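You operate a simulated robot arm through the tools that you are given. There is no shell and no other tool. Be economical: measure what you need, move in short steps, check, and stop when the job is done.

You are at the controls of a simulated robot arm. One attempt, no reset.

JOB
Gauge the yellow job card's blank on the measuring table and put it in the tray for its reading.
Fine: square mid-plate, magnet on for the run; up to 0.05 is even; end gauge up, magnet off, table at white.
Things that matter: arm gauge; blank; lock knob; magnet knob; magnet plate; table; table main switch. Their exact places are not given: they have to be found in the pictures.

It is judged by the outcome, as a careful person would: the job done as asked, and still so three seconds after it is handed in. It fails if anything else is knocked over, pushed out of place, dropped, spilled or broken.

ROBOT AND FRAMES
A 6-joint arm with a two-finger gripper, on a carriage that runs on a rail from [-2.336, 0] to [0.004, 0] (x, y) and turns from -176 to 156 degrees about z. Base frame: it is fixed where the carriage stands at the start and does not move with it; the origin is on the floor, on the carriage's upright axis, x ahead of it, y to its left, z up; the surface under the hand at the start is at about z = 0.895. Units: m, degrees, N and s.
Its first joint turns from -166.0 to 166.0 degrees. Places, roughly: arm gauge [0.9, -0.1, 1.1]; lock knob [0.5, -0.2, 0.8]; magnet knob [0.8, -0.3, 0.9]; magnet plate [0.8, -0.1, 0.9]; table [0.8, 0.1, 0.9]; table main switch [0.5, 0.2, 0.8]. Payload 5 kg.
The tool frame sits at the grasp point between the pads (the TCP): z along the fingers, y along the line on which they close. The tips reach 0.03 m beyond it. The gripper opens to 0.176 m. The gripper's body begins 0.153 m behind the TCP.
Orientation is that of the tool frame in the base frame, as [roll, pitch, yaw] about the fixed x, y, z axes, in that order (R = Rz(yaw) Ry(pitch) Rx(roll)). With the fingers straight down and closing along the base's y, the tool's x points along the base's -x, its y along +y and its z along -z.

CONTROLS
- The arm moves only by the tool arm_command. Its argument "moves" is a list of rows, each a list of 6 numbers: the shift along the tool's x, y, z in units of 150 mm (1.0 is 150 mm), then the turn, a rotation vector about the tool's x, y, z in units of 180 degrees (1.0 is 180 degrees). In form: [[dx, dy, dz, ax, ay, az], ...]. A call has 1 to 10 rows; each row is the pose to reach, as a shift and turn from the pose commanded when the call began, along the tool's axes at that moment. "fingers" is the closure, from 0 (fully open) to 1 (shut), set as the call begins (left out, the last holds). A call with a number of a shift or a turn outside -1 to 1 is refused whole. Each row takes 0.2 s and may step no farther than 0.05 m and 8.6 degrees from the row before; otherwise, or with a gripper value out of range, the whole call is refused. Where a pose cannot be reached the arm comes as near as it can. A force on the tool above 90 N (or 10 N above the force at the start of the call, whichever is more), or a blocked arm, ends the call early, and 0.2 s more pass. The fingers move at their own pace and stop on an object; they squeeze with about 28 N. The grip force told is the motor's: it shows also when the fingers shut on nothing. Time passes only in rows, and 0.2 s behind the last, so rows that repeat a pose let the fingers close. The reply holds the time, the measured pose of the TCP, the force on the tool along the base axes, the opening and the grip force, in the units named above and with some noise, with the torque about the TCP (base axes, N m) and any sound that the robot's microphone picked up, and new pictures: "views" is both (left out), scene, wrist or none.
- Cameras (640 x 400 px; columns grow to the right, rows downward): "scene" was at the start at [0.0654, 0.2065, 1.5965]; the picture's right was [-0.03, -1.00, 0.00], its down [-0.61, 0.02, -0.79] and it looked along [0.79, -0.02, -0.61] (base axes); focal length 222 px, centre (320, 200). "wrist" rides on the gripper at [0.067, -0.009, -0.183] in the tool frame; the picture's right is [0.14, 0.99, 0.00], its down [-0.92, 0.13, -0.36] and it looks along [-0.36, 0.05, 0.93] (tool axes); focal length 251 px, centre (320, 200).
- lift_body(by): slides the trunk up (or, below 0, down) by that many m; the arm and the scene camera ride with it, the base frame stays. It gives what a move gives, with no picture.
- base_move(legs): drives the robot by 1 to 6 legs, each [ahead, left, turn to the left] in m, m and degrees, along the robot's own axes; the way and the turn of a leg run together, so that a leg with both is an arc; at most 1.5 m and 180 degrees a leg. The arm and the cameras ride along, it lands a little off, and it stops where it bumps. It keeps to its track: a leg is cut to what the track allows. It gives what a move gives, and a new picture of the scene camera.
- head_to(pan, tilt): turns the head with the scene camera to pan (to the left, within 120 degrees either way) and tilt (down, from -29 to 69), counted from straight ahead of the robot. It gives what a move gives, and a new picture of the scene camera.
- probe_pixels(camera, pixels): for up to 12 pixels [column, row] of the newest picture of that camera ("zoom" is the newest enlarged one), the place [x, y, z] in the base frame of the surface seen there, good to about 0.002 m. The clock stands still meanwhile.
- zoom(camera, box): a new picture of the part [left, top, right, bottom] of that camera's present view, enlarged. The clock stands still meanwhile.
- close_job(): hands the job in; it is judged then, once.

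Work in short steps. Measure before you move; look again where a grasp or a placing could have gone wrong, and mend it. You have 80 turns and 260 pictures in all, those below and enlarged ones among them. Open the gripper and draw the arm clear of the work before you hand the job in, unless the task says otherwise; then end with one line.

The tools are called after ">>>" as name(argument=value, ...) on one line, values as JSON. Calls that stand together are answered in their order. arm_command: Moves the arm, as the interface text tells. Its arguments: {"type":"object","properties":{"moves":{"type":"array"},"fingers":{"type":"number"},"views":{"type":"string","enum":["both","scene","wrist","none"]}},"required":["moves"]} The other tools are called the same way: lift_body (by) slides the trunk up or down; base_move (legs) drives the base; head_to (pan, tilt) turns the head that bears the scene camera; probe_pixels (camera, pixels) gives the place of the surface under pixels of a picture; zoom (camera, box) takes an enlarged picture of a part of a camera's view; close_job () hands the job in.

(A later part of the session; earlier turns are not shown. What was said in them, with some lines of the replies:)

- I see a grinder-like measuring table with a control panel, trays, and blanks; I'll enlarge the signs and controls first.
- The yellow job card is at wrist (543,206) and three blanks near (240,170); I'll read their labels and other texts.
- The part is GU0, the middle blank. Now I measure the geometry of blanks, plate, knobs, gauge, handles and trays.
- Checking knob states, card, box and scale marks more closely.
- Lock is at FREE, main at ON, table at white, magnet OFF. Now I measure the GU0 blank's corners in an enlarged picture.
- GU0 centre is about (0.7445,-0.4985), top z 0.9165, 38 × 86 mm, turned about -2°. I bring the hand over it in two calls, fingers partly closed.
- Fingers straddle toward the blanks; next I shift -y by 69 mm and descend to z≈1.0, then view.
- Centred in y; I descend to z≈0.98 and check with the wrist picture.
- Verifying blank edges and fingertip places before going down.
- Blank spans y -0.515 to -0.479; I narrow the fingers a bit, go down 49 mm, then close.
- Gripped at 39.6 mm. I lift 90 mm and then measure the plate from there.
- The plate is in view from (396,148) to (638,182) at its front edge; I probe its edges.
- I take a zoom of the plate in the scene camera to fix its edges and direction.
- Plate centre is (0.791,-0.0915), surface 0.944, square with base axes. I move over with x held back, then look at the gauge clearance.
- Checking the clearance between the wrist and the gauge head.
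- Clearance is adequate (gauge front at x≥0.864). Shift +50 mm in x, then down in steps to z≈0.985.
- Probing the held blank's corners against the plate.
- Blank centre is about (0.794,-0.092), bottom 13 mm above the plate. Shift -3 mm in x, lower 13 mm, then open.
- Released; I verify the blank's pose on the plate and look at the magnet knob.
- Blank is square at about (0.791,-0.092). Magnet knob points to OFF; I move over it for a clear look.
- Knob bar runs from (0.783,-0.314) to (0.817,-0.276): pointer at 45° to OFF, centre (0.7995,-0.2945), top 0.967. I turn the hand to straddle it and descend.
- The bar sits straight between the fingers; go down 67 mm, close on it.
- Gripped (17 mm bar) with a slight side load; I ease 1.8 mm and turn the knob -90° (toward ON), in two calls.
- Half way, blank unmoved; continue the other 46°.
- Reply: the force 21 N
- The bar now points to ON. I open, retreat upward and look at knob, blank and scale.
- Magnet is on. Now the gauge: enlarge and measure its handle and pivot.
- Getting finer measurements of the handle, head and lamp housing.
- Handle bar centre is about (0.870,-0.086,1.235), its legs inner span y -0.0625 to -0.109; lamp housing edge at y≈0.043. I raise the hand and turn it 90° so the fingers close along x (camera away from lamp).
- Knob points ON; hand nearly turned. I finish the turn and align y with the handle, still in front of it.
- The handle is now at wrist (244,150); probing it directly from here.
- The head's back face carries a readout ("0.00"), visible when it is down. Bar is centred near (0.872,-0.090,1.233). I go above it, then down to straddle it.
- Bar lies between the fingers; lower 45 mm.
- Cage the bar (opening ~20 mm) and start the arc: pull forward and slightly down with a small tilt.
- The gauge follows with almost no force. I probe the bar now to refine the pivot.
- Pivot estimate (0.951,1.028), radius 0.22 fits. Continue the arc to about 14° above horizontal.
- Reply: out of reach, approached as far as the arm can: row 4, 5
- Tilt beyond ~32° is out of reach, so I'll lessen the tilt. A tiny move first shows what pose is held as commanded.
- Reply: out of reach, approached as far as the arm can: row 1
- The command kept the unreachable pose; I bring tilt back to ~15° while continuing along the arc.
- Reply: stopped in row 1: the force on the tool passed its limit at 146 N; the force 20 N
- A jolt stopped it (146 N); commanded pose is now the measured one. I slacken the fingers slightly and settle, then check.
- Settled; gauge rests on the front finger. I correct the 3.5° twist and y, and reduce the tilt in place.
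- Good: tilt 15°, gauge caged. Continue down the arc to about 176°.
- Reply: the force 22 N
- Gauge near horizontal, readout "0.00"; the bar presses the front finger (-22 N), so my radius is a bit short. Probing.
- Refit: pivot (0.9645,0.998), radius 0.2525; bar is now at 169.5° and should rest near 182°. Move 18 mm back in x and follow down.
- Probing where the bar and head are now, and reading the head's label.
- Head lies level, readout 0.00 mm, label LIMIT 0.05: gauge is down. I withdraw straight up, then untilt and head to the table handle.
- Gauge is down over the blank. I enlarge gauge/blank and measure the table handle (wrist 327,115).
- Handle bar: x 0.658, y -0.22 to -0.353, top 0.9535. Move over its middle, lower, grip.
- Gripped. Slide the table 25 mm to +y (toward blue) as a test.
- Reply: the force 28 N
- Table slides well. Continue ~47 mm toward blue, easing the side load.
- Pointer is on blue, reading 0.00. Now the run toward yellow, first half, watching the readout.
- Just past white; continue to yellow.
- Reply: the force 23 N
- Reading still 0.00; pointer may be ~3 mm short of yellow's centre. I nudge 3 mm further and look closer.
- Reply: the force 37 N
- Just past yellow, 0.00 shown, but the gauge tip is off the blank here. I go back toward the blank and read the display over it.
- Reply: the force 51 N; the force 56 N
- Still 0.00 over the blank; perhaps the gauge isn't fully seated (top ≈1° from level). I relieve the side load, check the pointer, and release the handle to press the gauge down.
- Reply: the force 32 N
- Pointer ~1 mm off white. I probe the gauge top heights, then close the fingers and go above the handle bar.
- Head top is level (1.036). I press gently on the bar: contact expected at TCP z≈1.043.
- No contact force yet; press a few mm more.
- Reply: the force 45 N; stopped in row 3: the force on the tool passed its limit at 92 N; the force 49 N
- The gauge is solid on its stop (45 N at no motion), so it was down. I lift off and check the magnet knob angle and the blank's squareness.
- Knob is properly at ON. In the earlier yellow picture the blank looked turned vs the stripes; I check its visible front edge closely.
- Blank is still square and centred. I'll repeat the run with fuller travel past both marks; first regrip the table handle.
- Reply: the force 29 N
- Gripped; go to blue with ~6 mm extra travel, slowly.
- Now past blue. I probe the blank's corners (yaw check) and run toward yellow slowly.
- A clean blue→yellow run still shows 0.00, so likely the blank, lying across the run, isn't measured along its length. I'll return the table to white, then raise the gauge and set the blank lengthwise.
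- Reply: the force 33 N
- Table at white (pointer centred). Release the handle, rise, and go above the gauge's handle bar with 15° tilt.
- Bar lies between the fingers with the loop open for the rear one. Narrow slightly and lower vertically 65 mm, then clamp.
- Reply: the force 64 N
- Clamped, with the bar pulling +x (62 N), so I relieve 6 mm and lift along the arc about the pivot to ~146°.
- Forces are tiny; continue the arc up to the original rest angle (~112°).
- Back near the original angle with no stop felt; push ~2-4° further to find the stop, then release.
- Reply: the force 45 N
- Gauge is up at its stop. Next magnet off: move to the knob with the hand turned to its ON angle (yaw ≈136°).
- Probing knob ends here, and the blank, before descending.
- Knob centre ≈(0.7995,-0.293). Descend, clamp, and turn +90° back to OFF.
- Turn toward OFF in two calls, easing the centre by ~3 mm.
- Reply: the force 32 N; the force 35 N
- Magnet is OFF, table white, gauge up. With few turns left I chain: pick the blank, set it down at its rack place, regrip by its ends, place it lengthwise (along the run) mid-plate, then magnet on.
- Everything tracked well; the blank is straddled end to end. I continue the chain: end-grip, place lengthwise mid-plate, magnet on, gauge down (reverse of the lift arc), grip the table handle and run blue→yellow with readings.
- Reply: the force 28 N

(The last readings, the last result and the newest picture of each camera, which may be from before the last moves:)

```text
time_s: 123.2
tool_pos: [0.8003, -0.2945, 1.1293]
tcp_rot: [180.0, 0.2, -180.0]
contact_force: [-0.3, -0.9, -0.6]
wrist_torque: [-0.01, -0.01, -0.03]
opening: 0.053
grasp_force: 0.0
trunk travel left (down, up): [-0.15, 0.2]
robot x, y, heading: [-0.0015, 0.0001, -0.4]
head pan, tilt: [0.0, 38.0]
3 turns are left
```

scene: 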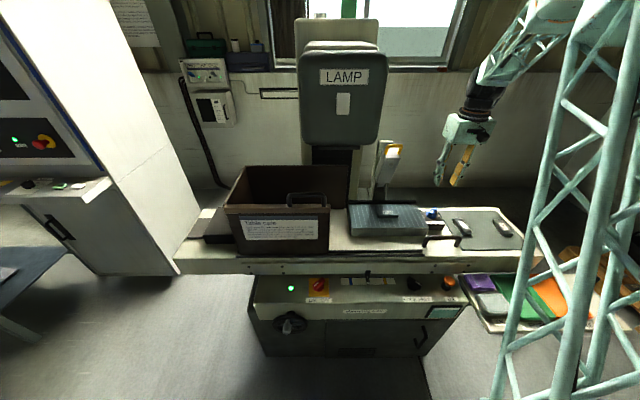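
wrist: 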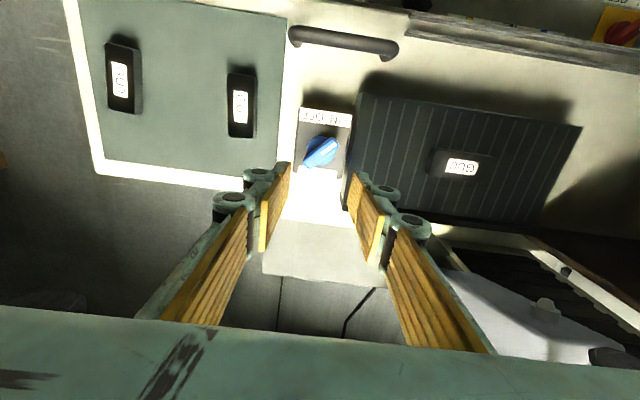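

Blank lies lengthwise, square mid-plate; magnet ON, table white. Now the chain: gauge down along the known arc, grip the table handle, slow run blue→yellow with display pictures, back to white, release.

>>> arm_command(moves=[[0, 0, -0.3, 0, 0, -0.03], [0, 0, -0.6, 0, 0, -0.075], [0, 0, -0.85, 0, 0, -0.12], [0, 0.1, -1.0, 0, 0, -0.165], [0, 0.3, -1.0, 0, 0, -0.21], [0, 0.5, -1.0, 0, 0, -0.255], [0, 0.7, -1.0, 0, 0, -0.3], [0, 0.8, -1.0, 0, 0, -0.345], [0, 0.9, -1.0, 0, 0, -0.39], [0, 1.0, -1.0, 0, 0, -0.435]], fingers=0.8, views="none")

>>> arm_command(moves=[[0, 0, -0.1, 0, 0, -0.033], [-0.18, 0.036, -0.1, 0, 0, -0.065], [-0.349, 0.072, -0.1, 0, 0, -0.065]], views="none")

>>> arm_command(moves=[[0, -0.15, 0, 0, 0, 0], [0, -0.3, 0, 0, 0, 0], [0, -0.45, 0, 0, 0, 0], [0, -0.515, 0, 0, 0, 0], [0, -0.515, 0.1, 0, 0, 0], [0, -0.515, 0.2, 0, 0, 0], [0, -0.515, 0.3, 0, 0, 0], [0, -0.515, 0.365, 0, 0, 0]], views="none")

>>> arm_command(moves=[[0, 0, 0, 0, 0, 0], [0, 0, 0, 0, 0, 0], [0, 0, 0, 0, 0, 0], [0, 0.091, 0.038, 0.003, 0, 0], [0, 0.196, 0.089, 0.007, 0, 0], [0, 0.37, 0.195, 0.014, 0, 0], [0, 0.529, 0.322, 0.02, 0, 0], [0, 0.671, 0.467, 0.027, 0, 0], [0, 0.795, 0.628, 0.034, 0, 0]], fingers=1.0, views="wrist")

>>> arm_command(moves=[[0, 0.122, 0.163, 0.01, 0, 0], [0, 0.223, 0.34, 0.02, 0, 0], [0, 0.291, 0.5, 0.03, 0, 0], [0, 0.343, 0.667, 0.04, 0, 0], [0, 0.37, 0.8, 0.046, 0, 0], [0, 0.378, 0.85, 0.048, 0, 0], [0, 0.378, 0.85, 0.048, 0, 0]], views="wrist")

>>> arm_command(moves=[[0, 0, 0, 0, 0, 0], [0, 0, 0, 0, 0, 0], [0, -0.05, -0.19, 0, 0, 0], [0, -0.104, -0.386, 0, 0, 0], [0, -0.156, -0.58, -0.02, 0, 0], [0.1, -0.1, -0.65, -0.05, 0, 0], [0.3, 0.0, -0.65, -0.08, 0, 0], [0.5, 0.12, -0.65, -0.082, 0, 0], [0.8, 0.2, -0.65, -0.082, 0, 0], [1.0, 0.2, -0.65, -0.082, 0, 0]], fingers=0.83, views="scene")

>>> arm_command(moves=[[0.15, 0.01, 0.1, 0, 0, 0], [0.315, 0.025, 0.3, 0, 0, 0], [0.315, 0.025, 0.6, 0, 0, 0], [0.315, 0.025, 0.9, 0, 0, 0], [0.315, 0.025, 0.95, 0, 0, 0]], fingers=0.75, views="none")

>>> arm_command(moves=[[0, 0, 0.06, 0, 0, 0], [0, 0, 0.08, 0, 0, 0]], views="none")

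>>> arm_command(moves=[[0, 0, 0, 0, 0, 0], [0, 0, 0, 0, 0, 0], [0, 0, 0, 0, 0, 0]], fingers=1.0, views="none")

>>> arm_command(moves=[[-0.05, 0, 0, 0, 0, 0], [-0.1, 0, 0, 0, 0, 0], [-0.16, 0, 0, 0, 0, 0], [-0.22, 0, 0, 0, 0, 0], [-0.28, 0, 0, 0, 0, 0], [-0.34, 0, 0, 0, 0, 0], [-0.4, 0, 0, 0, 0, 0], [-0.46, 0, 0, 0, 0, 0], [-0.51, 0, 0, 0, 0, 0], [-0.51, 0, 0, 0, 0, 0]], views="scene")

>>> zoom(camera="scene", box=[320, 170, 460, 310])

>>> arm_command(moves=[[0.04, 0, 0, 0, 0, 0], [0.08, 0, 0, 0, 0, 0], [0.12, 0, 0, 0, 0, 0], [0.16, 0, 0, 0, 0, 0], [0.2, 0, 0, 0, 0, 0], [0.24, 0, 0, 0, 0, 0], [0.28, 0, 0, 0, 0, 0], [0.32, 0, 0, 0, 0, 0], [0.36, 0, 0, 0, 0, 0], [0.4, 0, 0, 0, 0, 0]], views="none")

>>> zoom(camera="scene", box=[370, 175, 420, 225])

>>> arm_command(moves=[[0.04, 0, 0, 0, 0, 0], [0.08, 0, 0, 0, 0, 0], [0.12, 0, 0, 0, 0, 0], [0.16, 0, 0, 0, 0, 0], [0.2, 0, 0, 0, 0, 0], [0.24, 0, 0, 0, 0, 0], [0.28, 0, 0, 0, 0, 0], [0.32, 0, 0, 0, 0, 0], [0.36, 0, 0, 0, 0, 0], [0.4, 0, 0, 0, 0, 0]], views="none")

>>> zoom(camera="scene", box=[370, 175, 420, 225])

>>> arm_command(moves=[[0.04, 0, 0, 0, 0, 0], [0.08, 0, 0, 0, 0, 0], [0.12, 0, 0, 0, 0, 0], [0.16, 0, 0, 0, 0, 0], [0.2, 0, 0, 0, 0, 0], [0.22, 0, 0, 0, 0, 0], [0.22, 0, 0, 0, 0, 0]], views="none")

>>> zoom(camera="scene", box=[370, 175, 420, 225])

```text
time_s: 125.4
tool_pos: [0.7996, -0.1428, 1.2797]
tcp_rot: [-179.8, 0.1, -101.5]
contact_force: [-0.4, -0.3, 0.3]
wrist_torque: [0.06, 0.0, 0.04]
opening: 0.0354
grasp_force: 0.0
trunk travel left (down, up): [-0.15, 0.2]
robot x, y, heading: [-0.0024, -0.0001, -0.7]
head pan, tilt: [0.0, 38.0]
```

```text
time_s: 126.2
tool_pos: [0.8001, -0.09, 1.2939]
tcp_rot: [-179.7, 0.0, -89.8]
contact_force: [0.1, 0.9, 0.3]
wrist_torque: [-0.07, 0.02, -0.04]
opening: 0.0353
grasp_force: 0.1
trunk travel left (down, up): [-0.15, 0.2]
robot x, y, heading: [-0.0008, -0.0027, -0.6]
head pan, tilt: [0.0, 38.0]
```

```text
time_s: 128.0
tool_pos: [0.8786, -0.09, 1.2403]
tcp_rot: [-179.7, 0.0, -90.0]
contact_force: [-0.3, -0.5, 0.1]
wrist_torque: [-0.02, -0.01, -0.01]
opening: 0.0352
grasp_force: 0.1
trunk travel left (down, up): [-0.15, 0.2]
robot x, y, heading: [-0.0012, -0.0024, -0.7]
head pan, tilt: [0.0, 38.0]
```

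```text
time_s: 130.0
tool_pos: [0.7575, -0.0904, 1.1457]
tcp_rot: [-173.7, 0.0, -89.9]
contact_force: [-1.3, -0.7, -1.2]
wrist_torque: [0.19, 0.07, 1.41]
opening: 0.0126
grasp_force: 45.4
trunk travel left (down, up): [-0.15, 0.2]
robot x, y, heading: [-0.0002, -0.0021, -0.7]
head pan, tilt: [0.0, 38.0]
```

wrist: 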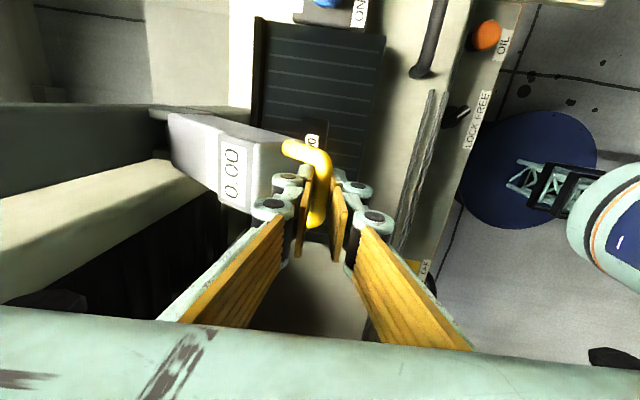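

```text
time_s: 131.6
tool_pos: [0.7161, -0.0896, 1.0126]
tcp_rot: [-164.9, 0.1, -89.9]
contact_force: [-5.8, -9.2, 9.4]
wrist_torque: [-0.58, -0.03, 1.39]
opening: 0.0126
grasp_force: 45.1
trunk travel left (down, up): [-0.15, 0.2]
robot x, y, heading: [-0.0023, -0.0, -0.5]
head pan, tilt: [0.0, 38.0]
```

wrist: 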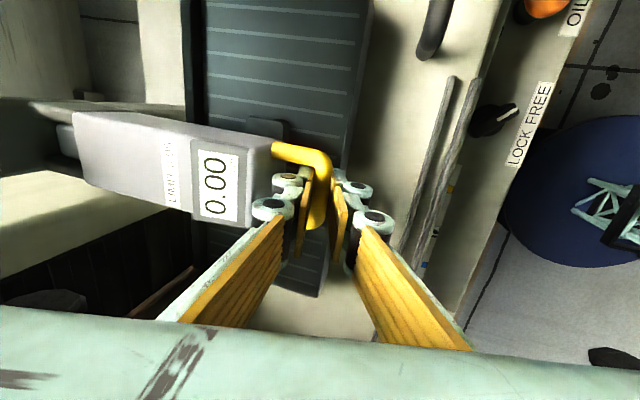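

```text
time_s: 133.8
tool_pos: [0.6625, -0.2406, 1.1013]
tcp_rot: [-179.7, 0.0, -89.9]
contact_force: [-1.5, -0.1, 0.8]
wrist_torque: [0.03, -0.06, -0.01]
opening: 0.0298
grasp_force: 0.1
trunk travel left (down, up): [-0.15, 0.2]
robot x, y, heading: [0.0009, 0.0013, -0.8]
head pan, tilt: [0.0, 38.0]
```

scene: 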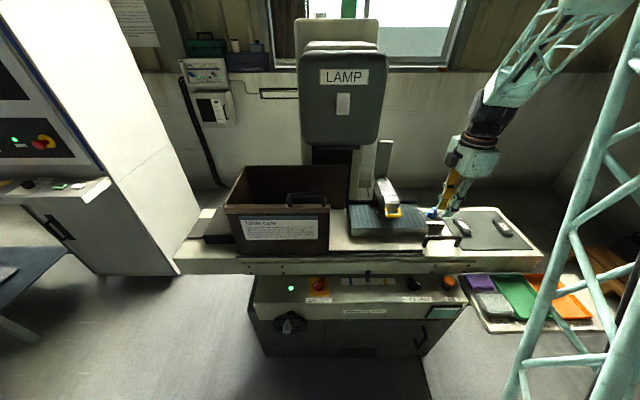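

```text
time_s: 135.0
tool_pos: [0.6586, -0.2874, 0.9551]
tcp_rot: [-179.8, 0.0, -90.0]
contact_force: [0.8, -1.4, -0.3]
wrist_torque: [0.02, 0.09, -0.01]
opening: 0.0441
grasp_force: 0.0
trunk travel left (down, up): [-0.15, 0.2]
robot x, y, heading: [-0.0005, 0.0005, -0.4]
head pan, tilt: [0.0, 38.0]
```

```text
time_s: 135.6
tool_pos: [0.6588, -0.2868, 0.944]
tcp_rot: [-179.9, -0.1, -90.0]
contact_force: [0.7, 0.3, -0.1]
wrist_torque: [-0.02, 0.0, -0.01]
opening: 0.0441
grasp_force: 0.1
trunk travel left (down, up): [-0.15, 0.2]
robot x, y, heading: [0.0012, 0.0013, -0.3]
head pan, tilt: [0.0, 38.0]
```

```text
time_s: 136.4
tool_pos: [0.6598, -0.2855, 0.9434]
tcp_rot: [-179.8, 0.0, -90.0]
contact_force: [0.7, 0.1, -1.4]
wrist_torque: [0.01, -0.01, -0.01]
opening: 0.0163
grasp_force: 44.8
trunk travel left (down, up): [-0.15, 0.2]
robot x, y, heading: [-0.0026, -0.0041, -0.6]
head pan, tilt: [0.0, 38.0]
```

```text
time_s: 138.6
tool_pos: [0.6596, -0.2092, 0.9445]
tcp_rot: [-180.0, 0.2, -89.9]
contact_force: [-8.6, 9.5, -22.4]
wrist_torque: [0.39, -0.03, -0.12]
opening: 0.016
grasp_force: 44.8
trunk travel left (down, up): [-0.15, 0.2]
robot x, y, heading: [0.0021, 0.0012, -0.3]
head pan, tilt: [0.0, 38.0]
```

scene: 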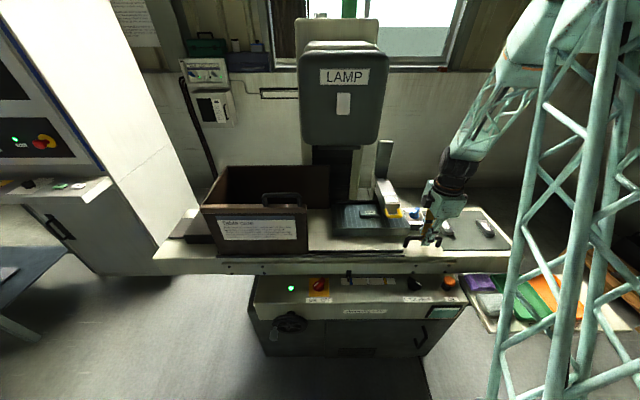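

```text
2.86 times, centred on (390, 240) of scene
```

zoom: 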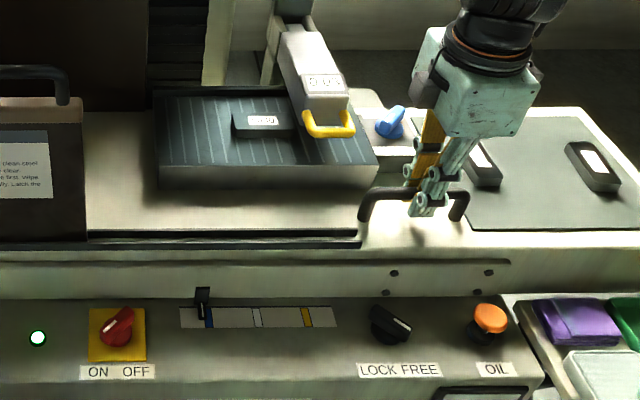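

```text
time_s: 140.8
tool_pos: [0.6585, -0.2727, 0.9449]
tcp_rot: [-179.8, 0.1, -90.0]
contact_force: [-8.1, 0.3, -26.6]
wrist_torque: [0.78, 0.0, 0.14]
opening: 0.0161
grasp_force: 45.2
trunk travel left (down, up): [-0.15, 0.2]
robot x, y, heading: [0.0009, -0.0046, -0.4]
head pan, tilt: [0.0, 38.0]
```

```text
8.00 times, centred on (395, 200) of scene
```

zoom: 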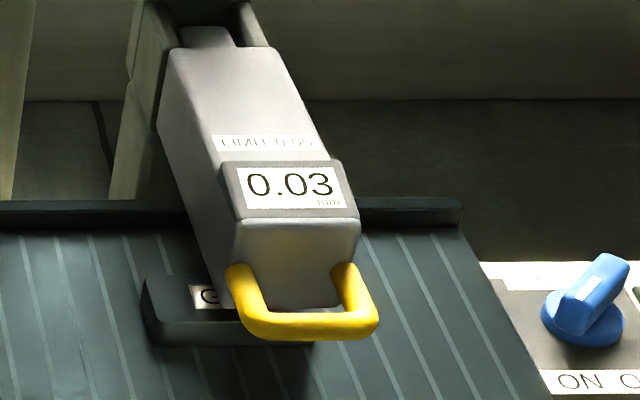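

```text
time_s: 143.0
tool_pos: [0.6583, -0.3324, 0.9452]
tcp_rot: [-179.8, 0.0, -90.1]
contact_force: [-6.1, -6.5, -29.2]
wrist_torque: [0.9, -0.01, 0.22]
opening: 0.0161
grasp_force: 45.1
trunk travel left (down, up): [-0.15, 0.2]
robot x, y, heading: [0.0004, -0.0045, -0.5]
head pan, tilt: [0.0, 38.0]
```

```text
8.00 times, centred on (395, 200) of scene
```

zoom: 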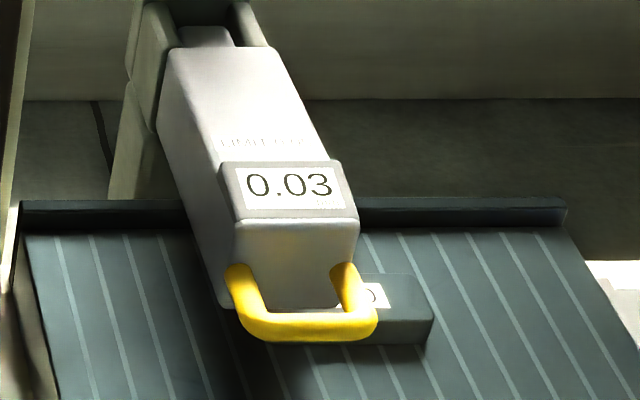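

```text
time_s: 144.6
tool_pos: [0.66, -0.3644, 0.9441]
tcp_rot: [-179.7, 0.0, -89.9]
contact_force: [-12.1, -5.6, -10.8]
wrist_torque: [-0.16, 0.0, 0.01]
opening: 0.016
grasp_force: 44.8
trunk travel left (down, up): [-0.15, 0.2]
robot x, y, heading: [-0.0012, 0.0018, -0.6]
head pan, tilt: [0.0, 38.0]
```

```text
8.00 times, centred on (395, 200) of scene
```

zoom: 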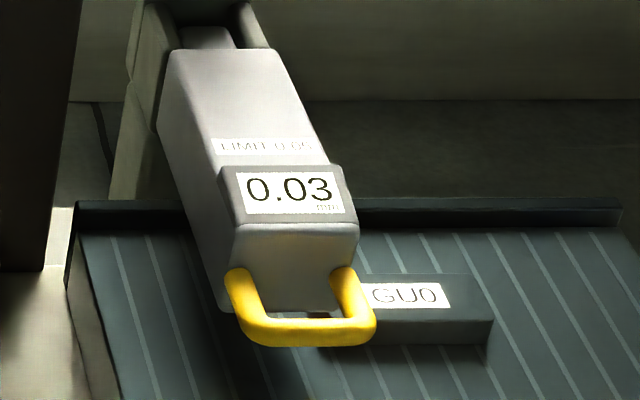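

>>> zoom(camera="scene", box=[310, 265, 410, 305])

>>> arm_command(moves=[[-0.06, 0, 0, 0, 0, 0], [-0.13, 0, 0, 0, 0, 0], [-0.2, 0, 0, 0, 0, 0], [-0.27, 0, 0, 0, 0, 0], [-0.34, 0, 0, 0, 0, 0], [-0.41, 0, 0, 0, 0, 0], [-0.48, 0, 0, 0, 0, 0], [-0.51, 0, 0, 0, 0, 0], [-0.51, 0, 0, 0, 0, 0]], views="none")

>>> zoom(camera="scene", box=[310, 265, 410, 305])

>>> zoom(camera="scene", box=[360, 170, 440, 240])

```text
6.40 times, centred on (360, 285) of scene
```

zoom: 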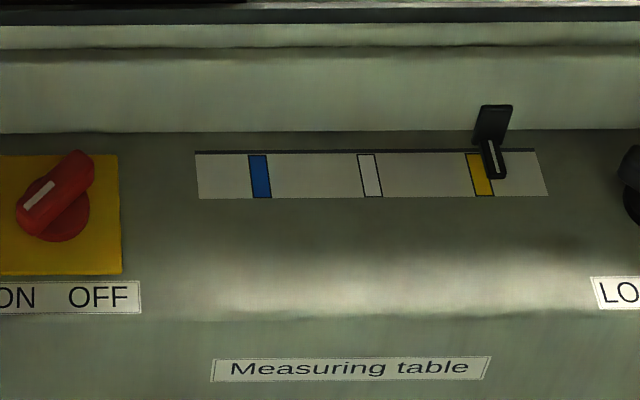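

```text
time_s: 146.6
tool_pos: [0.6589, -0.2855, 0.9446]
tcp_rot: [-179.8, -0.1, -90.0]
contact_force: [-2.4, 10.6, 9.7]
wrist_torque: [0.78, 0.01, -0.08]
opening: 0.0161
grasp_force: 45.0
trunk travel left (down, up): [-0.15, 0.2]
robot x, y, heading: [0.0016, 0.0003, -0.3]
head pan, tilt: [0.0, 38.0]
```

```text
6.40 times, centred on (360, 285) of scene
```

zoom: 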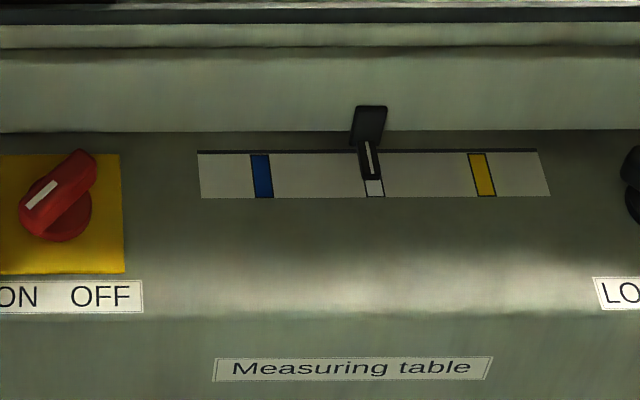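

```text
5.71 times, centred on (400, 205) of scene
2 turns are left
```

zoom: 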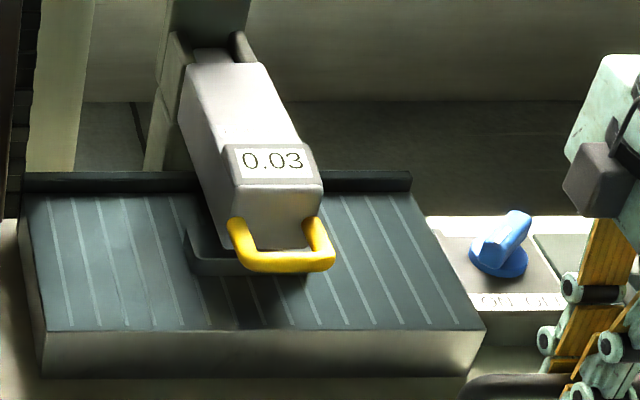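

Reading is 0.03 ≤ 0.05, so EVEN (green) tray. The pointer needs ~5 mm toward yellow to be true white. Chain: nudge table to white, release, gauge up, magnet off, end-grip the blank, place it in the green tray, withdraw.

>>> arm_command(moves=[[0.016, 0, 0, 0, 0, 0], [0.032, 0, 0, 0, 0, 0], [0.032, 0, 0, 0, 0, 0]], views="none")

>>> arm_command(moves=[[0, 0, 0, 0, 0, 0], [0, 0, 0, 0, 0, 0], [0, 0, -0.3, 0, 0, 0], [0, 0, -0.6, 0, 0, 0], [0, 0, -0.9, 0, 0, 0], [0, 0, -1.0, 0, 0, 0]], fingers=0.78, views="none")

>>> arm_command(moves=[[-0.3, 0, 0, 0, 0, 0], [-0.6, 0, 0, 0, 0, 0], [-0.9, -0.1, 0, 0, 0, 0], [-1.0, -0.3, 0, 0, 0, 0]], views="none")

>>> arm_command(moves=[[-0.17, -0.05, 0, 0.03, 0, 0], [-0.347, -0.07, 0, 0.06, 0, 0], [-0.347, -0.07, 0.1, 0.083, 0, 0]], fingers=0.83, views="none")

>>> arm_command(moves=[[0, 0, 0, 0, 0, 0], [0, 0.036, 0.14, 0, 0, 0], [0, 0.073, 0.285, 0, 0, 0], [0, 0.109, 0.427, 0, 0, 0]], views="none")

>>> arm_command(moves=[[0, 0, 0, 0, 0, 0], [0, 0, 0, 0, 0, 0], [0, 0, 0, 0, 0, 0], [0, -0.027, -0.081, -0.005, 0, 0], [0, -0.059, -0.161, -0.01, 0, 0], [0, -0.135, -0.318, -0.02, 0, 0], [0, -0.227, -0.466, -0.03, 0, 0], [0, -0.353, -0.625, -0.04, 0, 0], [0, -0.498, -0.769, -0.05, 0, 0]], fingers=1.0, views="none")

>>> arm_command(moves=[[0, -0.141, -0.147, -0.007, 0, 0], [0, -0.298, -0.276, -0.014, 0, 0], [0, -0.47, -0.385, -0.02, 0, 0], [0, -0.654, -0.471, -0.027, 0, 0], [0, -0.74, -0.502, -0.03, 0, 0], [0, -0.819, -0.528, -0.034, 0, 0], [0, -0.819, -0.528, -0.034, 0, 0]], views="none")

>>> arm_command(moves=[[0, -0.03, -0.01, 0, 0, 0], [0, -0.055, -0.02, 0, 0, 0], [0, -0.055, -0.02, 0, 0, 0]], views="none")

>>> arm_command(moves=[[0, 0, 0, 0, 0, 0], [0, 0, 0, 0, 0, 0], [0, 0, -0.1, 0, 0, 0], [0, 0, -0.3, 0, 0, 0], [0, 0, -0.5, 0, 0, 0]], fingers=0.8, views="scene")

>>> arm_command(moves=[[0.1, 0.1, 0, 0, 0, 0.03], [0.25, 0.2, 0, 0, 0, 0.075], [0.4, 0.3, 0, 0, 0, 0.12], [0.55, 0.4, 0, 0, 0, 0.165], [0.7, 0.5, 0, 0, 0, 0.21], [0.85, 0.533, 0, 0, 0, 0.255], [1.0, 0.533, 0, 0, 0, 0.3], [1.0, 0.533, 0, 0, 0, 0.345], [1.0, 0.533, 0, 0, 0, 0.39], [1.0, 0.533, 0, 0, 0, 0.435]], fingers=0.7, views="none")

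>>> arm_command(moves=[[0.015, -0.09, 0.1, 0, 0, 0.045], [0.03, -0.18, 0.3, 0, 0, 0.09], [0.05, -0.27, 0.55, 0, 0, 0.135], [0.0745, -0.359, 0.8, 0, 0, 0.18], [0.0745, -0.359, 1.0, 0, 0, 0.225], [0.0745, -0.359, 1.0, 0, 0, 0.27], [0.0745, -0.359, 1.0, 0, 0, 0.311]], views="none")

>>> arm_command(moves=[[0, 0, 0.3, 0, 0, 0], [0, 0, 0.6, 0, 0, 0], [0, 0, 0.9, 0, 0, 0], [0, 0, 1.0, 0, 0, 0]], views="none")

>>> arm_command(moves=[[0, 0, 0.1, 0, 0, 0], [0, 0, 0.2, 0, 0, 0], [0, 0, 0.245, 0, 0, 0]], views="none")

>>> arm_command(moves=[[0, 0, 0, 0, 0, 0], [0, 0, 0, 0, 0, 0], [0, 0, 0, 0, 0, 0]], fingers=1.0, views="none")

>>> arm_command(moves=[[0, 0, 0, 0, 0, -0.045], [0, 0, 0, 0, 0, -0.09], [0, 0, 0, 0, 0, -0.135], [0, 0, 0, 0, 0, -0.18], [0, 0, 0, 0, 0, -0.225], [0, 0, 0, 0, 0, -0.25]], views="none")

>>> arm_command(moves=[[0, 0, 0, 0, 0, -0.045], [0, 0, 0, 0, 0, -0.09], [0, 0, 0, 0, 0, -0.135], [0, 0, 0, 0, 0, -0.18], [0, 0, 0, 0, 0, -0.225], [0, 0, 0, 0, 0, -0.25], [0, 0, 0, 0, 0, -0.25]], views="none")

>>> arm_command(moves=[[0, 0, 0, 0, 0, 0], [0, 0, 0, 0, 0, 0], [0, 0, -0.2, 0, 0, 0], [0, 0, -0.45, 0, 0, 0.04], [0, 0, -0.7, 0, 0, 0.08], [0, 0, -0.8, 0, 0, 0.12], [0, 0, -0.8, 0, 0, 0.165], [0, 0, -0.8, 0, 0, 0.21], [0, 0, -0.8, 0, 0, 0.255]], fingers=0.6, views="wrist")

>>> arm_command(moves=[[0, 0.3, 0, 0, 0, 0], [0, 0.6, 0, 0, 0, 0], [0, 0.9, 0, 0, 0, 0], [0, 1.0, 0, 0, 0, 0]], fingers=0.3, views="none")

>>> arm_command(moves=[[0.03, 0.15, 0, 0, 0, 0], [0.063, 0.335, 0.05, 0, 0, 0], [0.063, 0.335, 0.3, 0, 0, 0], [0.063, 0.335, 0.55, 0, 0, 0], [0.063, 0.335, 0.72, 0, 0, 0], [0.063, 0.335, 0.79, 0, 0, 0]], views="none")

>>> arm_command(moves=[[0, 0, 0, 0, 0, 0], [0, 0, 0, 0, 0, 0], [0, 0, 0, 0, 0, 0], [0, 0, 0, 0, 0, 0]], fingers=1.0, views="wrist")

```text
time_s: 147.4
tool_pos: [0.6588, -0.2918, 0.9457]
tcp_rot: [-179.8, 0.0, -90.1]
contact_force: [0.0, -0.5, 10.2]
wrist_torque: [-0.24, -0.02, 0.01]
opening: 0.0159
grasp_force: 44.9
trunk travel left (down, up): [-0.15, 0.2]
robot x, y, heading: [-0.001, -0.0003, -0.2]
head pan, tilt: [0.0, 38.0]
```

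```text
time_s: 148.8
tool_pos: [0.6578, -0.2914, 1.0949]
tcp_rot: [-179.8, 0.0, -90.1]
contact_force: [-0.7, 0.3, 0.8]
wrist_torque: [-0.03, 0.01, 0.02]
opening: 0.0388
grasp_force: 0.0
trunk travel left (down, up): [-0.15, 0.2]
robot x, y, heading: [0.0021, 0.0026, -0.5]
head pan, tilt: [0.0, 38.0]
```

```text
time_s: 149.8
tool_pos: [0.704, -0.1411, 1.0971]
tcp_rot: [-179.7, 0.0, -90.0]
contact_force: [-0.3, 0.6, 0.0]
wrist_torque: [-0.09, -0.07, 0.0]
opening: 0.0389
grasp_force: 0.0
trunk travel left (down, up): [-0.15, 0.2]
robot x, y, heading: [0.003, -0.0, -0.5]
head pan, tilt: [0.0, 38.0]
```

```text
time_s: 150.6
tool_pos: [0.7147, -0.0875, 1.0812]
tcp_rot: [-164.7, 0.0, -90.0]
contact_force: [0.1, 0.2, -0.3]
wrist_torque: [-0.21, -0.03, -0.02]
opening: 0.03
grasp_force: 0.0
trunk travel left (down, up): [-0.15, 0.2]
robot x, y, heading: [0.0021, -0.0007, -0.6]
head pan, tilt: [0.0, 38.0]
```

```text
time_s: 151.6
tool_pos: [0.7167, -0.0892, 1.0149]
tcp_rot: [-164.8, 0.0, -90.0]
contact_force: [-0.2, 0.2, 0.0]
wrist_torque: [-0.02, -0.05, -0.02]
opening: 0.03
grasp_force: 0.1
trunk travel left (down, up): [-0.15, 0.2]
robot x, y, heading: [-0.0016, -0.0036, -0.5]
head pan, tilt: [0.0, 38.0]
```

```text
time_s: 153.6
tool_pos: [0.7568, -0.089, 1.1455]
tcp_rot: [-173.7, 0.1, -90.0]
contact_force: [8.4, 11.6, -7.0]
wrist_torque: [0.07, 0.01, 1.41]
opening: 0.0123
grasp_force: 44.3
trunk travel left (down, up): [-0.15, 0.2]
robot x, y, heading: [-0.0036, -0.0003, -0.7]
head pan, tilt: [0.0, 38.0]
```

```text
time_s: 155.2
tool_pos: [0.8709, -0.0892, 1.2367]
tcp_rot: [-179.9, 0.0, -90.0]
contact_force: [5.4, 4.2, -9.2]
wrist_torque: [-0.13, -0.06, 0.8]
opening: 0.0123
grasp_force: 45.1
trunk travel left (down, up): [-0.15, 0.2]
robot x, y, heading: [-0.0006, -0.0014, -0.3]
head pan, tilt: [0.0, 38.0]
```

```text
time_s: 156.0
tool_pos: [0.8766, -0.0904, 1.2394]
tcp_rot: [179.9, 0.1, -90.0]
contact_force: [-13.1, 0.0, -11.3]
wrist_torque: [-0.14, 0.14, 0.78]
opening: 0.0124
grasp_force: 45.0
trunk travel left (down, up): [-0.15, 0.2]
robot x, y, heading: [-0.0023, -0.0008, -0.5]
head pan, tilt: [0.0, 38.0]
```

```text
time_s: 157.2
tool_pos: [0.879, -0.0905, 1.3154]
tcp_rot: [-179.9, 0.0, -90.0]
contact_force: [0.8, 0.7, 0.3]
wrist_torque: [0.01, -0.03, -0.01]
opening: 0.0352
grasp_force: 0.1
trunk travel left (down, up): [-0.15, 0.2]
robot x, y, heading: [-0.0001, 0.0005, -0.4]
head pan, tilt: [0.0, 38.0]
```

scene: 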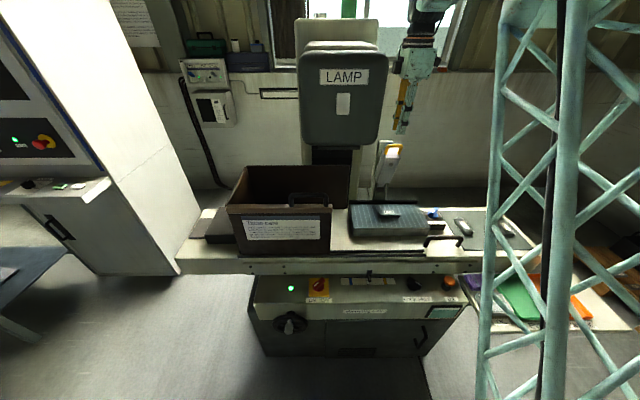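

```text
time_s: 159.4
tool_pos: [0.7969, -0.2406, 1.3151]
tcp_rot: [-180.0, 0.1, -168.4]
contact_force: [0.4, -0.5, -0.5]
wrist_torque: [0.0, 0.02, 0.0]
opening: 0.0528
grasp_force: 0.1
trunk travel left (down, up): [-0.15, 0.2]
robot x, y, heading: [-0.0012, -0.0033, -0.6]
head pan, tilt: [0.0, 38.0]
```

```text
time_s: 161.0
tool_pos: [0.7972, -0.2935, 1.1637]
tcp_rot: [179.9, 0.0, 135.6]
contact_force: [-0.3, 0.0, -0.4]
wrist_torque: [-0.06, 0.01, 0.04]
opening: 0.0528
grasp_force: 0.0
trunk travel left (down, up): [-0.15, 0.2]
robot x, y, heading: [-0.0014, 0.0003, -0.6]
head pan, tilt: [0.0, 38.0]
```

```text
time_s: 162.0
tool_pos: [0.7976, -0.2945, 1.0136]
tcp_rot: [179.8, 0.0, 135.6]
contact_force: [-0.6, 0.1, -0.1]
wrist_torque: [-0.03, 0.04, -0.04]
opening: 0.0527
grasp_force: 0.1
trunk travel left (down, up): [-0.15, 0.2]
robot x, y, heading: [0.0021, 0.0021, -0.5]
head pan, tilt: [0.0, 38.0]
```

```text
time_s: 162.8
tool_pos: [0.7975, -0.294, 0.9787]
tcp_rot: [-180.0, 0.0, 135.7]
contact_force: [-0.3, 0.4, 0.6]
wrist_torque: [0.0, 0.02, 0.01]
opening: 0.0526
grasp_force: 0.0
trunk travel left (down, up): [-0.15, 0.2]
robot x, y, heading: [-0.002, -0.0031, -0.5]
head pan, tilt: [0.0, 38.0]
```

```text
time_s: 163.6
tool_pos: [0.7965, -0.2948, 0.9775]
tcp_rot: [-180.0, 0.0, 135.7]
contact_force: [-4.1, -5.1, -3.1]
wrist_torque: [-0.24, 0.02, -0.08]
opening: 0.0174
grasp_force: 44.6
trunk travel left (down, up): [-0.15, 0.2]
robot x, y, heading: [0.0009, 0.0017, -0.4]
head pan, tilt: [0.0, 38.0]
```

```text
time_s: 165.0
tool_pos: [0.7971, -0.2955, 0.9784]
tcp_rot: [179.9, 0.0, -179.2]
contact_force: [-35.6, -7.8, -6.8]
wrist_torque: [-0.18, 1.0, -0.05]
opening: 0.0178
grasp_force: 44.7
trunk travel left (down, up): [-0.15, 0.2]
robot x, y, heading: [0.0049, -0.0006, -0.4]
head pan, tilt: [0.0, 38.0]
```

```text
time_s: 166.6
tool_pos: [0.7991, -0.295, 0.9769]
tcp_rot: [179.9, 0.1, -134.1]
contact_force: [-28.3, -5.0, -10.6]
wrist_torque: [0.05, 0.48, -0.52]
opening: 0.0177
grasp_force: 44.6
trunk travel left (down, up): [-0.15, 0.2]
robot x, y, heading: [-0.0005, -0.0007, -0.4]
head pan, tilt: [0.0, 38.0]
```

```text
time_s: 168.6
tool_pos: [0.7996, -0.2959, 1.0981]
tcp_rot: [-180.0, 0.0, 179.8]
contact_force: [0.1, -0.3, 0.5]
wrist_torque: [-0.02, 0.01, 0.03]
opening: 0.0704
grasp_force: 0.0
trunk travel left (down, up): [-0.15, 0.2]
robot x, y, heading: [0.0002, 0.0035, -0.5]
head pan, tilt: [0.0, 38.0]
```

wrist: 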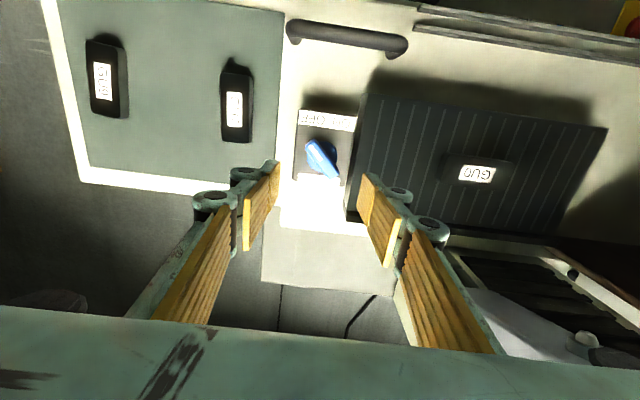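

```text
time_s: 169.6
tool_pos: [0.7993, -0.1444, 1.099]
tcp_rot: [180.0, 0.1, 179.8]
contact_force: [-0.6, 0.9, 0.7]
wrist_torque: [-0.15, 0.01, 0.03]
opening: 0.1233
grasp_force: 0.0
trunk travel left (down, up): [-0.15, 0.2]
robot x, y, heading: [0.0005, -0.0026, -0.5]
head pan, tilt: [0.0, 38.0]
```

```text
time_s: 171.0
tool_pos: [0.7883, -0.0935, 0.9781]
tcp_rot: [-180.0, 0.0, 179.7]
contact_force: [1.3, 0.2, 0.5]
wrist_torque: [-0.06, 0.02, 0.0]
opening: 0.1229
grasp_force: 0.0
trunk travel left (down, up): [-0.15, 0.2]
robot x, y, heading: [-0.0051, -0.0011, -0.3]
head pan, tilt: [0.0, 38.0]
```

```text
time_s: 172.0
tool_pos: [0.7899, -0.0936, 0.9792]
tcp_rot: [-180.0, 0.2, 179.7]
contact_force: [0.6, 1.2, 0.8]
wrist_torque: [0.12, -0.07, -0.01]
opening: 0.0892
grasp_force: 28.0
trunk travel left (down, up): [-0.15, 0.2]
robot x, y, heading: [-0.0001, 0.0004, -0.4]
head pan, tilt: [0.0, 38.0]
```

wrist: 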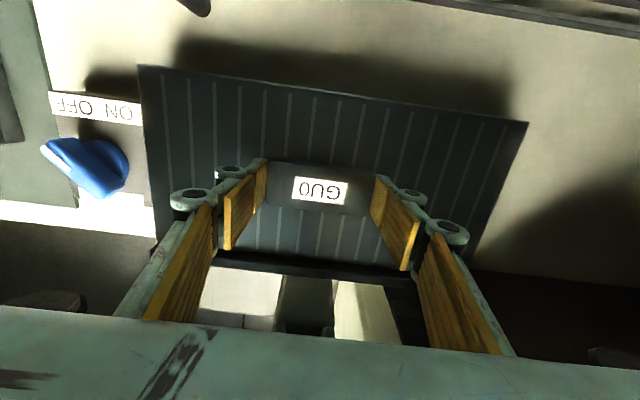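

>>> arm_command(moves=[[0, 0, -0.1, 0, 0, 0], [0, 0, -0.25, 0, 0, 0], [0.1, 0, -0.342, 0, 0, 0], [0.3, 0, -0.342, 0, 0, 0]], views="none")

>>> arm_command(moves=[[0.2, -0.2, 0, 0, 0, 0], [0.4, -0.4, 0, 0, 0, 0], [0.6, -0.6, 0, 0, 0, 0], [0.8, -0.8, 0, 0, 0, 0], [1.0, -1.0, 0, 0, 0, 0]], views="none")

>>> arm_command(moves=[[0.14, -0.2, 0, 0, 0, 0], [0.28, -0.4, 0, 0, 0, 0], [0.42, -0.6, 0, 0, 0, 0], [0.56, -0.8, 0, 0, 0, 0], [0.7, -1.0, 0, 0, 0, 0]], views="none")

>>> arm_command(moves=[[0, -0.23, 0, 0, 0, 0], [0, -0.46, 0, 0, 0, 0], [0, -0.7, 0, 0, 0, 0], [0, -0.935, 0, 0, 0, 0]], views="none")

>>> arm_command(moves=[[0, 0, 0, 0, 0, 0.045], [0, 0, 0, 0, 0, 0.09], [0, 0, 0, 0, 0, 0.135], [0, 0, 0, 0, 0, 0.18], [0, 0, 0, 0, 0, 0.225], [0, 0, 0, 0, 0, 0.27], [0, 0, 0, 0, 0, 0.315], [0, 0, 0, 0, 0, 0.36], [0, 0, 0, 0, 0, 0.405], [0, 0, 0, 0, 0, 0.45]], views="none")

>>> arm_command(moves=[[0, 0, 0, 0, 0, 0.025], [0, 0, 0, 0, 0, 0.05], [0, 0, 0.25, 0, 0, 0.05], [0, 0, 0.5, 0, 0, 0.05], [0, 0, 0.75, 0, 0, 0.05], [0, 0, 1.0, 0, 0, 0.05]], views="wrist")

>>> arm_command(moves=[[0, 0, 0.1, 0, 0, 0], [0, 0, 0.2, 0, 0, 0], [0, 0, 0.265, 0, 0, 0], [0, 0, 0.265, 0, 0, 0]], views="none")

>>> arm_command(moves=[[0, 0, 0, 0, 0, 0], [0, 0, 0, 0, 0, 0], [0, 0, 0, 0, 0, 0], [0, 0, -0.25, 0, 0, 0], [0, 0, -0.5, 0, 0, 0], [0, 0, -0.75, 0, 0, 0], [0, 0, -1.0, 0, 0, 0]], fingers=0.42, views="none")

>>> arm_command(moves=[[0, 0, -0.25, 0, 0, 0], [0, 0, -0.5, 0, 0, 0], [0, 0, -0.75, 0, 0, 0], [0, 0, -1.0, 0, 0, 0]], views="both")

>>> zoom(camera="scene", box=[310, 265, 410, 305])

>>> zoom(camera="scene", box=[340, 130, 600, 330])

```text
time_s: 173.0
tool_pos: [0.7442, -0.0934, 1.0297]
tcp_rot: [-179.9, 0.1, 179.8]
contact_force: [0.3, 0.5, -5.2]
wrist_torque: [0.0, 0.05, 0.0]
opening: 0.0896
grasp_force: 28.1
trunk travel left (down, up): [-0.15, 0.2]
robot x, y, heading: [-0.0043, 0.0011, -0.4]
head pan, tilt: [0.0, 38.0]
```

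```text
time_s: 174.2
tool_pos: [0.594, -0.2412, 1.0333]
tcp_rot: [179.9, 0.0, 179.9]
contact_force: [0.6, 0.7, -4.7]
wrist_torque: [-0.16, 0.05, -0.03]
opening: 0.0891
grasp_force: 27.6
trunk travel left (down, up): [-0.15, 0.2]
robot x, y, heading: [0.002, -0.0045, -0.8]
head pan, tilt: [0.0, 38.0]
```

```text
time_s: 175.4
tool_pos: [0.4889, -0.3926, 1.0313]
tcp_rot: [-180.0, 0.0, 179.9]
contact_force: [-0.5, -0.4, -5.2]
wrist_torque: [-0.06, 0.03, 0.01]
opening: 0.0895
grasp_force: 27.9
trunk travel left (down, up): [-0.15, 0.2]
robot x, y, heading: [-0.0023, -0.0015, -0.6]
head pan, tilt: [0.0, 38.0]
```

```text
time_s: 176.4
tool_pos: [0.4894, -0.5335, 1.0299]
tcp_rot: [-180.0, -0.1, 179.9]
contact_force: [-0.7, 0.2, -4.5]
wrist_torque: [-0.15, 0.0, -0.01]
opening: 0.0895
grasp_force: 28.0
trunk travel left (down, up): [-0.15, 0.2]
robot x, y, heading: [-0.0024, 0.0008, -0.5]
head pan, tilt: [0.0, 38.0]
```

```text
time_s: 178.6
tool_pos: [0.4875, -0.5332, 1.0304]
tcp_rot: [179.9, 0.1, 98.8]
contact_force: [0.4, 0.7, -4.2]
wrist_torque: [0.02, -0.02, 0.01]
opening: 0.0892
grasp_force: 28.1
trunk travel left (down, up): [-0.15, 0.2]
robot x, y, heading: [0.0, 0.0034, -0.6]
head pan, tilt: [0.0, 38.0]
```

```text
time_s: 180.0
tool_pos: [0.4887, -0.5342, 0.8803]
tcp_rot: [179.9, 0.0, 89.8]
contact_force: [-0.4, -0.2, -3.9]
wrist_torque: [0.01, -0.02, 0.01]
opening: 0.0894
grasp_force: 27.8
trunk travel left (down, up): [-0.15, 0.2]
robot x, y, heading: [0.0028, -0.0023, -0.4]
head pan, tilt: [0.0, 38.0]
```

wrist: 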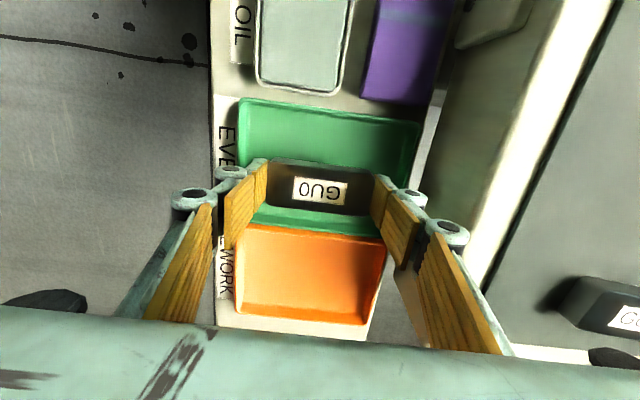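

```text
time_s: 181.0
tool_pos: [0.4899, -0.5349, 0.8411]
tcp_rot: [179.9, 0.0, 89.7]
contact_force: [0.1, -0.3, -5.1]
wrist_torque: [0.05, 0.03, 0.01]
opening: 0.0894
grasp_force: 27.7
trunk travel left (down, up): [-0.15, 0.2]
robot x, y, heading: [-0.0007, 0.004, -0.3]
head pan, tilt: [0.0, 38.0]
```

```text
time_s: 182.6
tool_pos: [0.4881, -0.5323, 0.9902]
tcp_rot: [179.9, 0.0, 89.8]
contact_force: [0.9, -0.2, -0.9]
wrist_torque: [0.06, 0.07, 0.0]
opening: 0.1022
grasp_force: 0.1
trunk travel left (down, up): [-0.15, 0.2]
robot x, y, heading: [0.0002, -0.0037, -0.7]
head pan, tilt: [0.0, 38.0]
```

```text
time_s: 183.6
tool_pos: [0.4879, -0.5322, 1.1395]
tcp_rot: [-180.0, -0.2, 89.7]
contact_force: [-0.3, -0.2, -0.2]
wrist_torque: [0.05, 0.04, -0.01]
opening: 0.102
grasp_force: 0.0
trunk travel left (down, up): [-0.15, 0.2]
robot x, y, heading: [-0.0018, 0.001, -0.5]
head pan, tilt: [0.0, 38.0]
```

scene: 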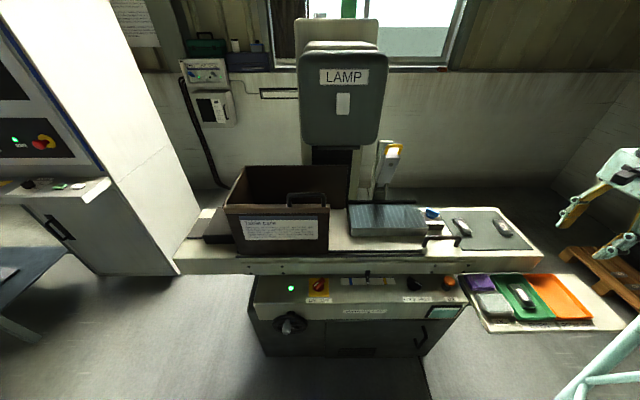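
wrist: 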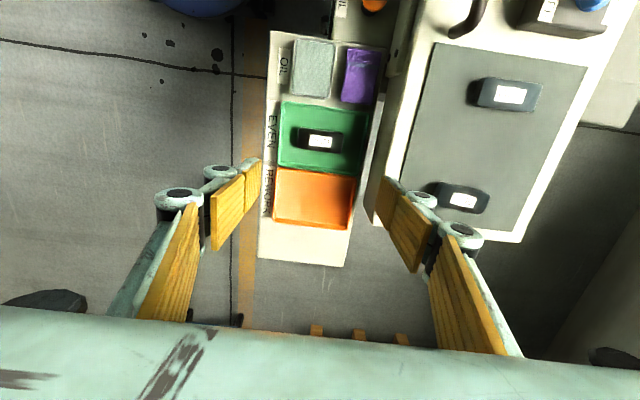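

```text
6.40 times, centred on (360, 285) of scene
```

zoom: 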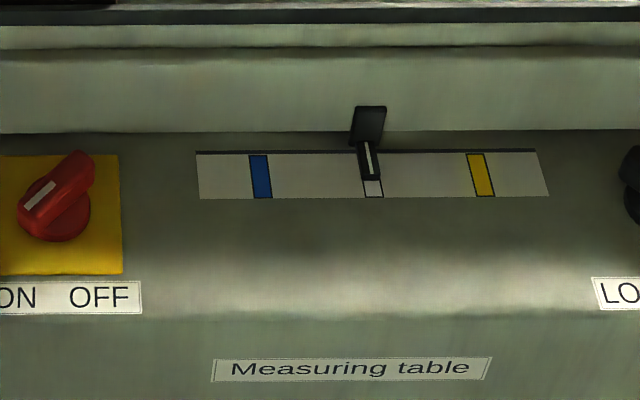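

```text
2.00 times, centred on (470, 230) of scene
1 turns are left
```

zoom: 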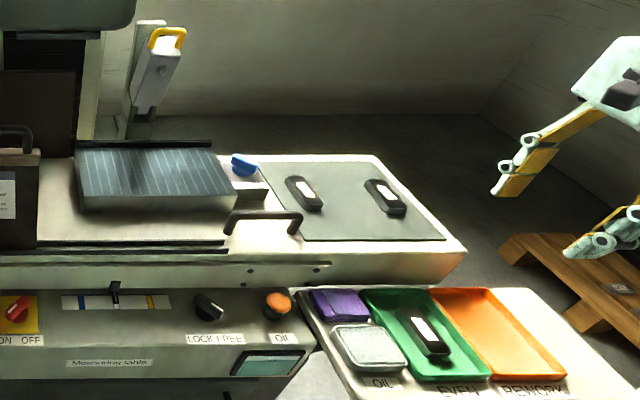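

GU0 lies in the green EVEN tray, gauge up, magnet off, pointer on white, hand clear and open. Handing in.

>>> close_job()

```text
The job is handed in.
```

I measured blank GU0 at 0.03 mm, within the 0.05 limit, and put it in the EVEN tray. The gauge is up, the magnet is off and the table is on white to within a few mm. The first runs, with the blank lying across the travel, read 0.00; the 0.03 comes from the re-run with it lengthwise.
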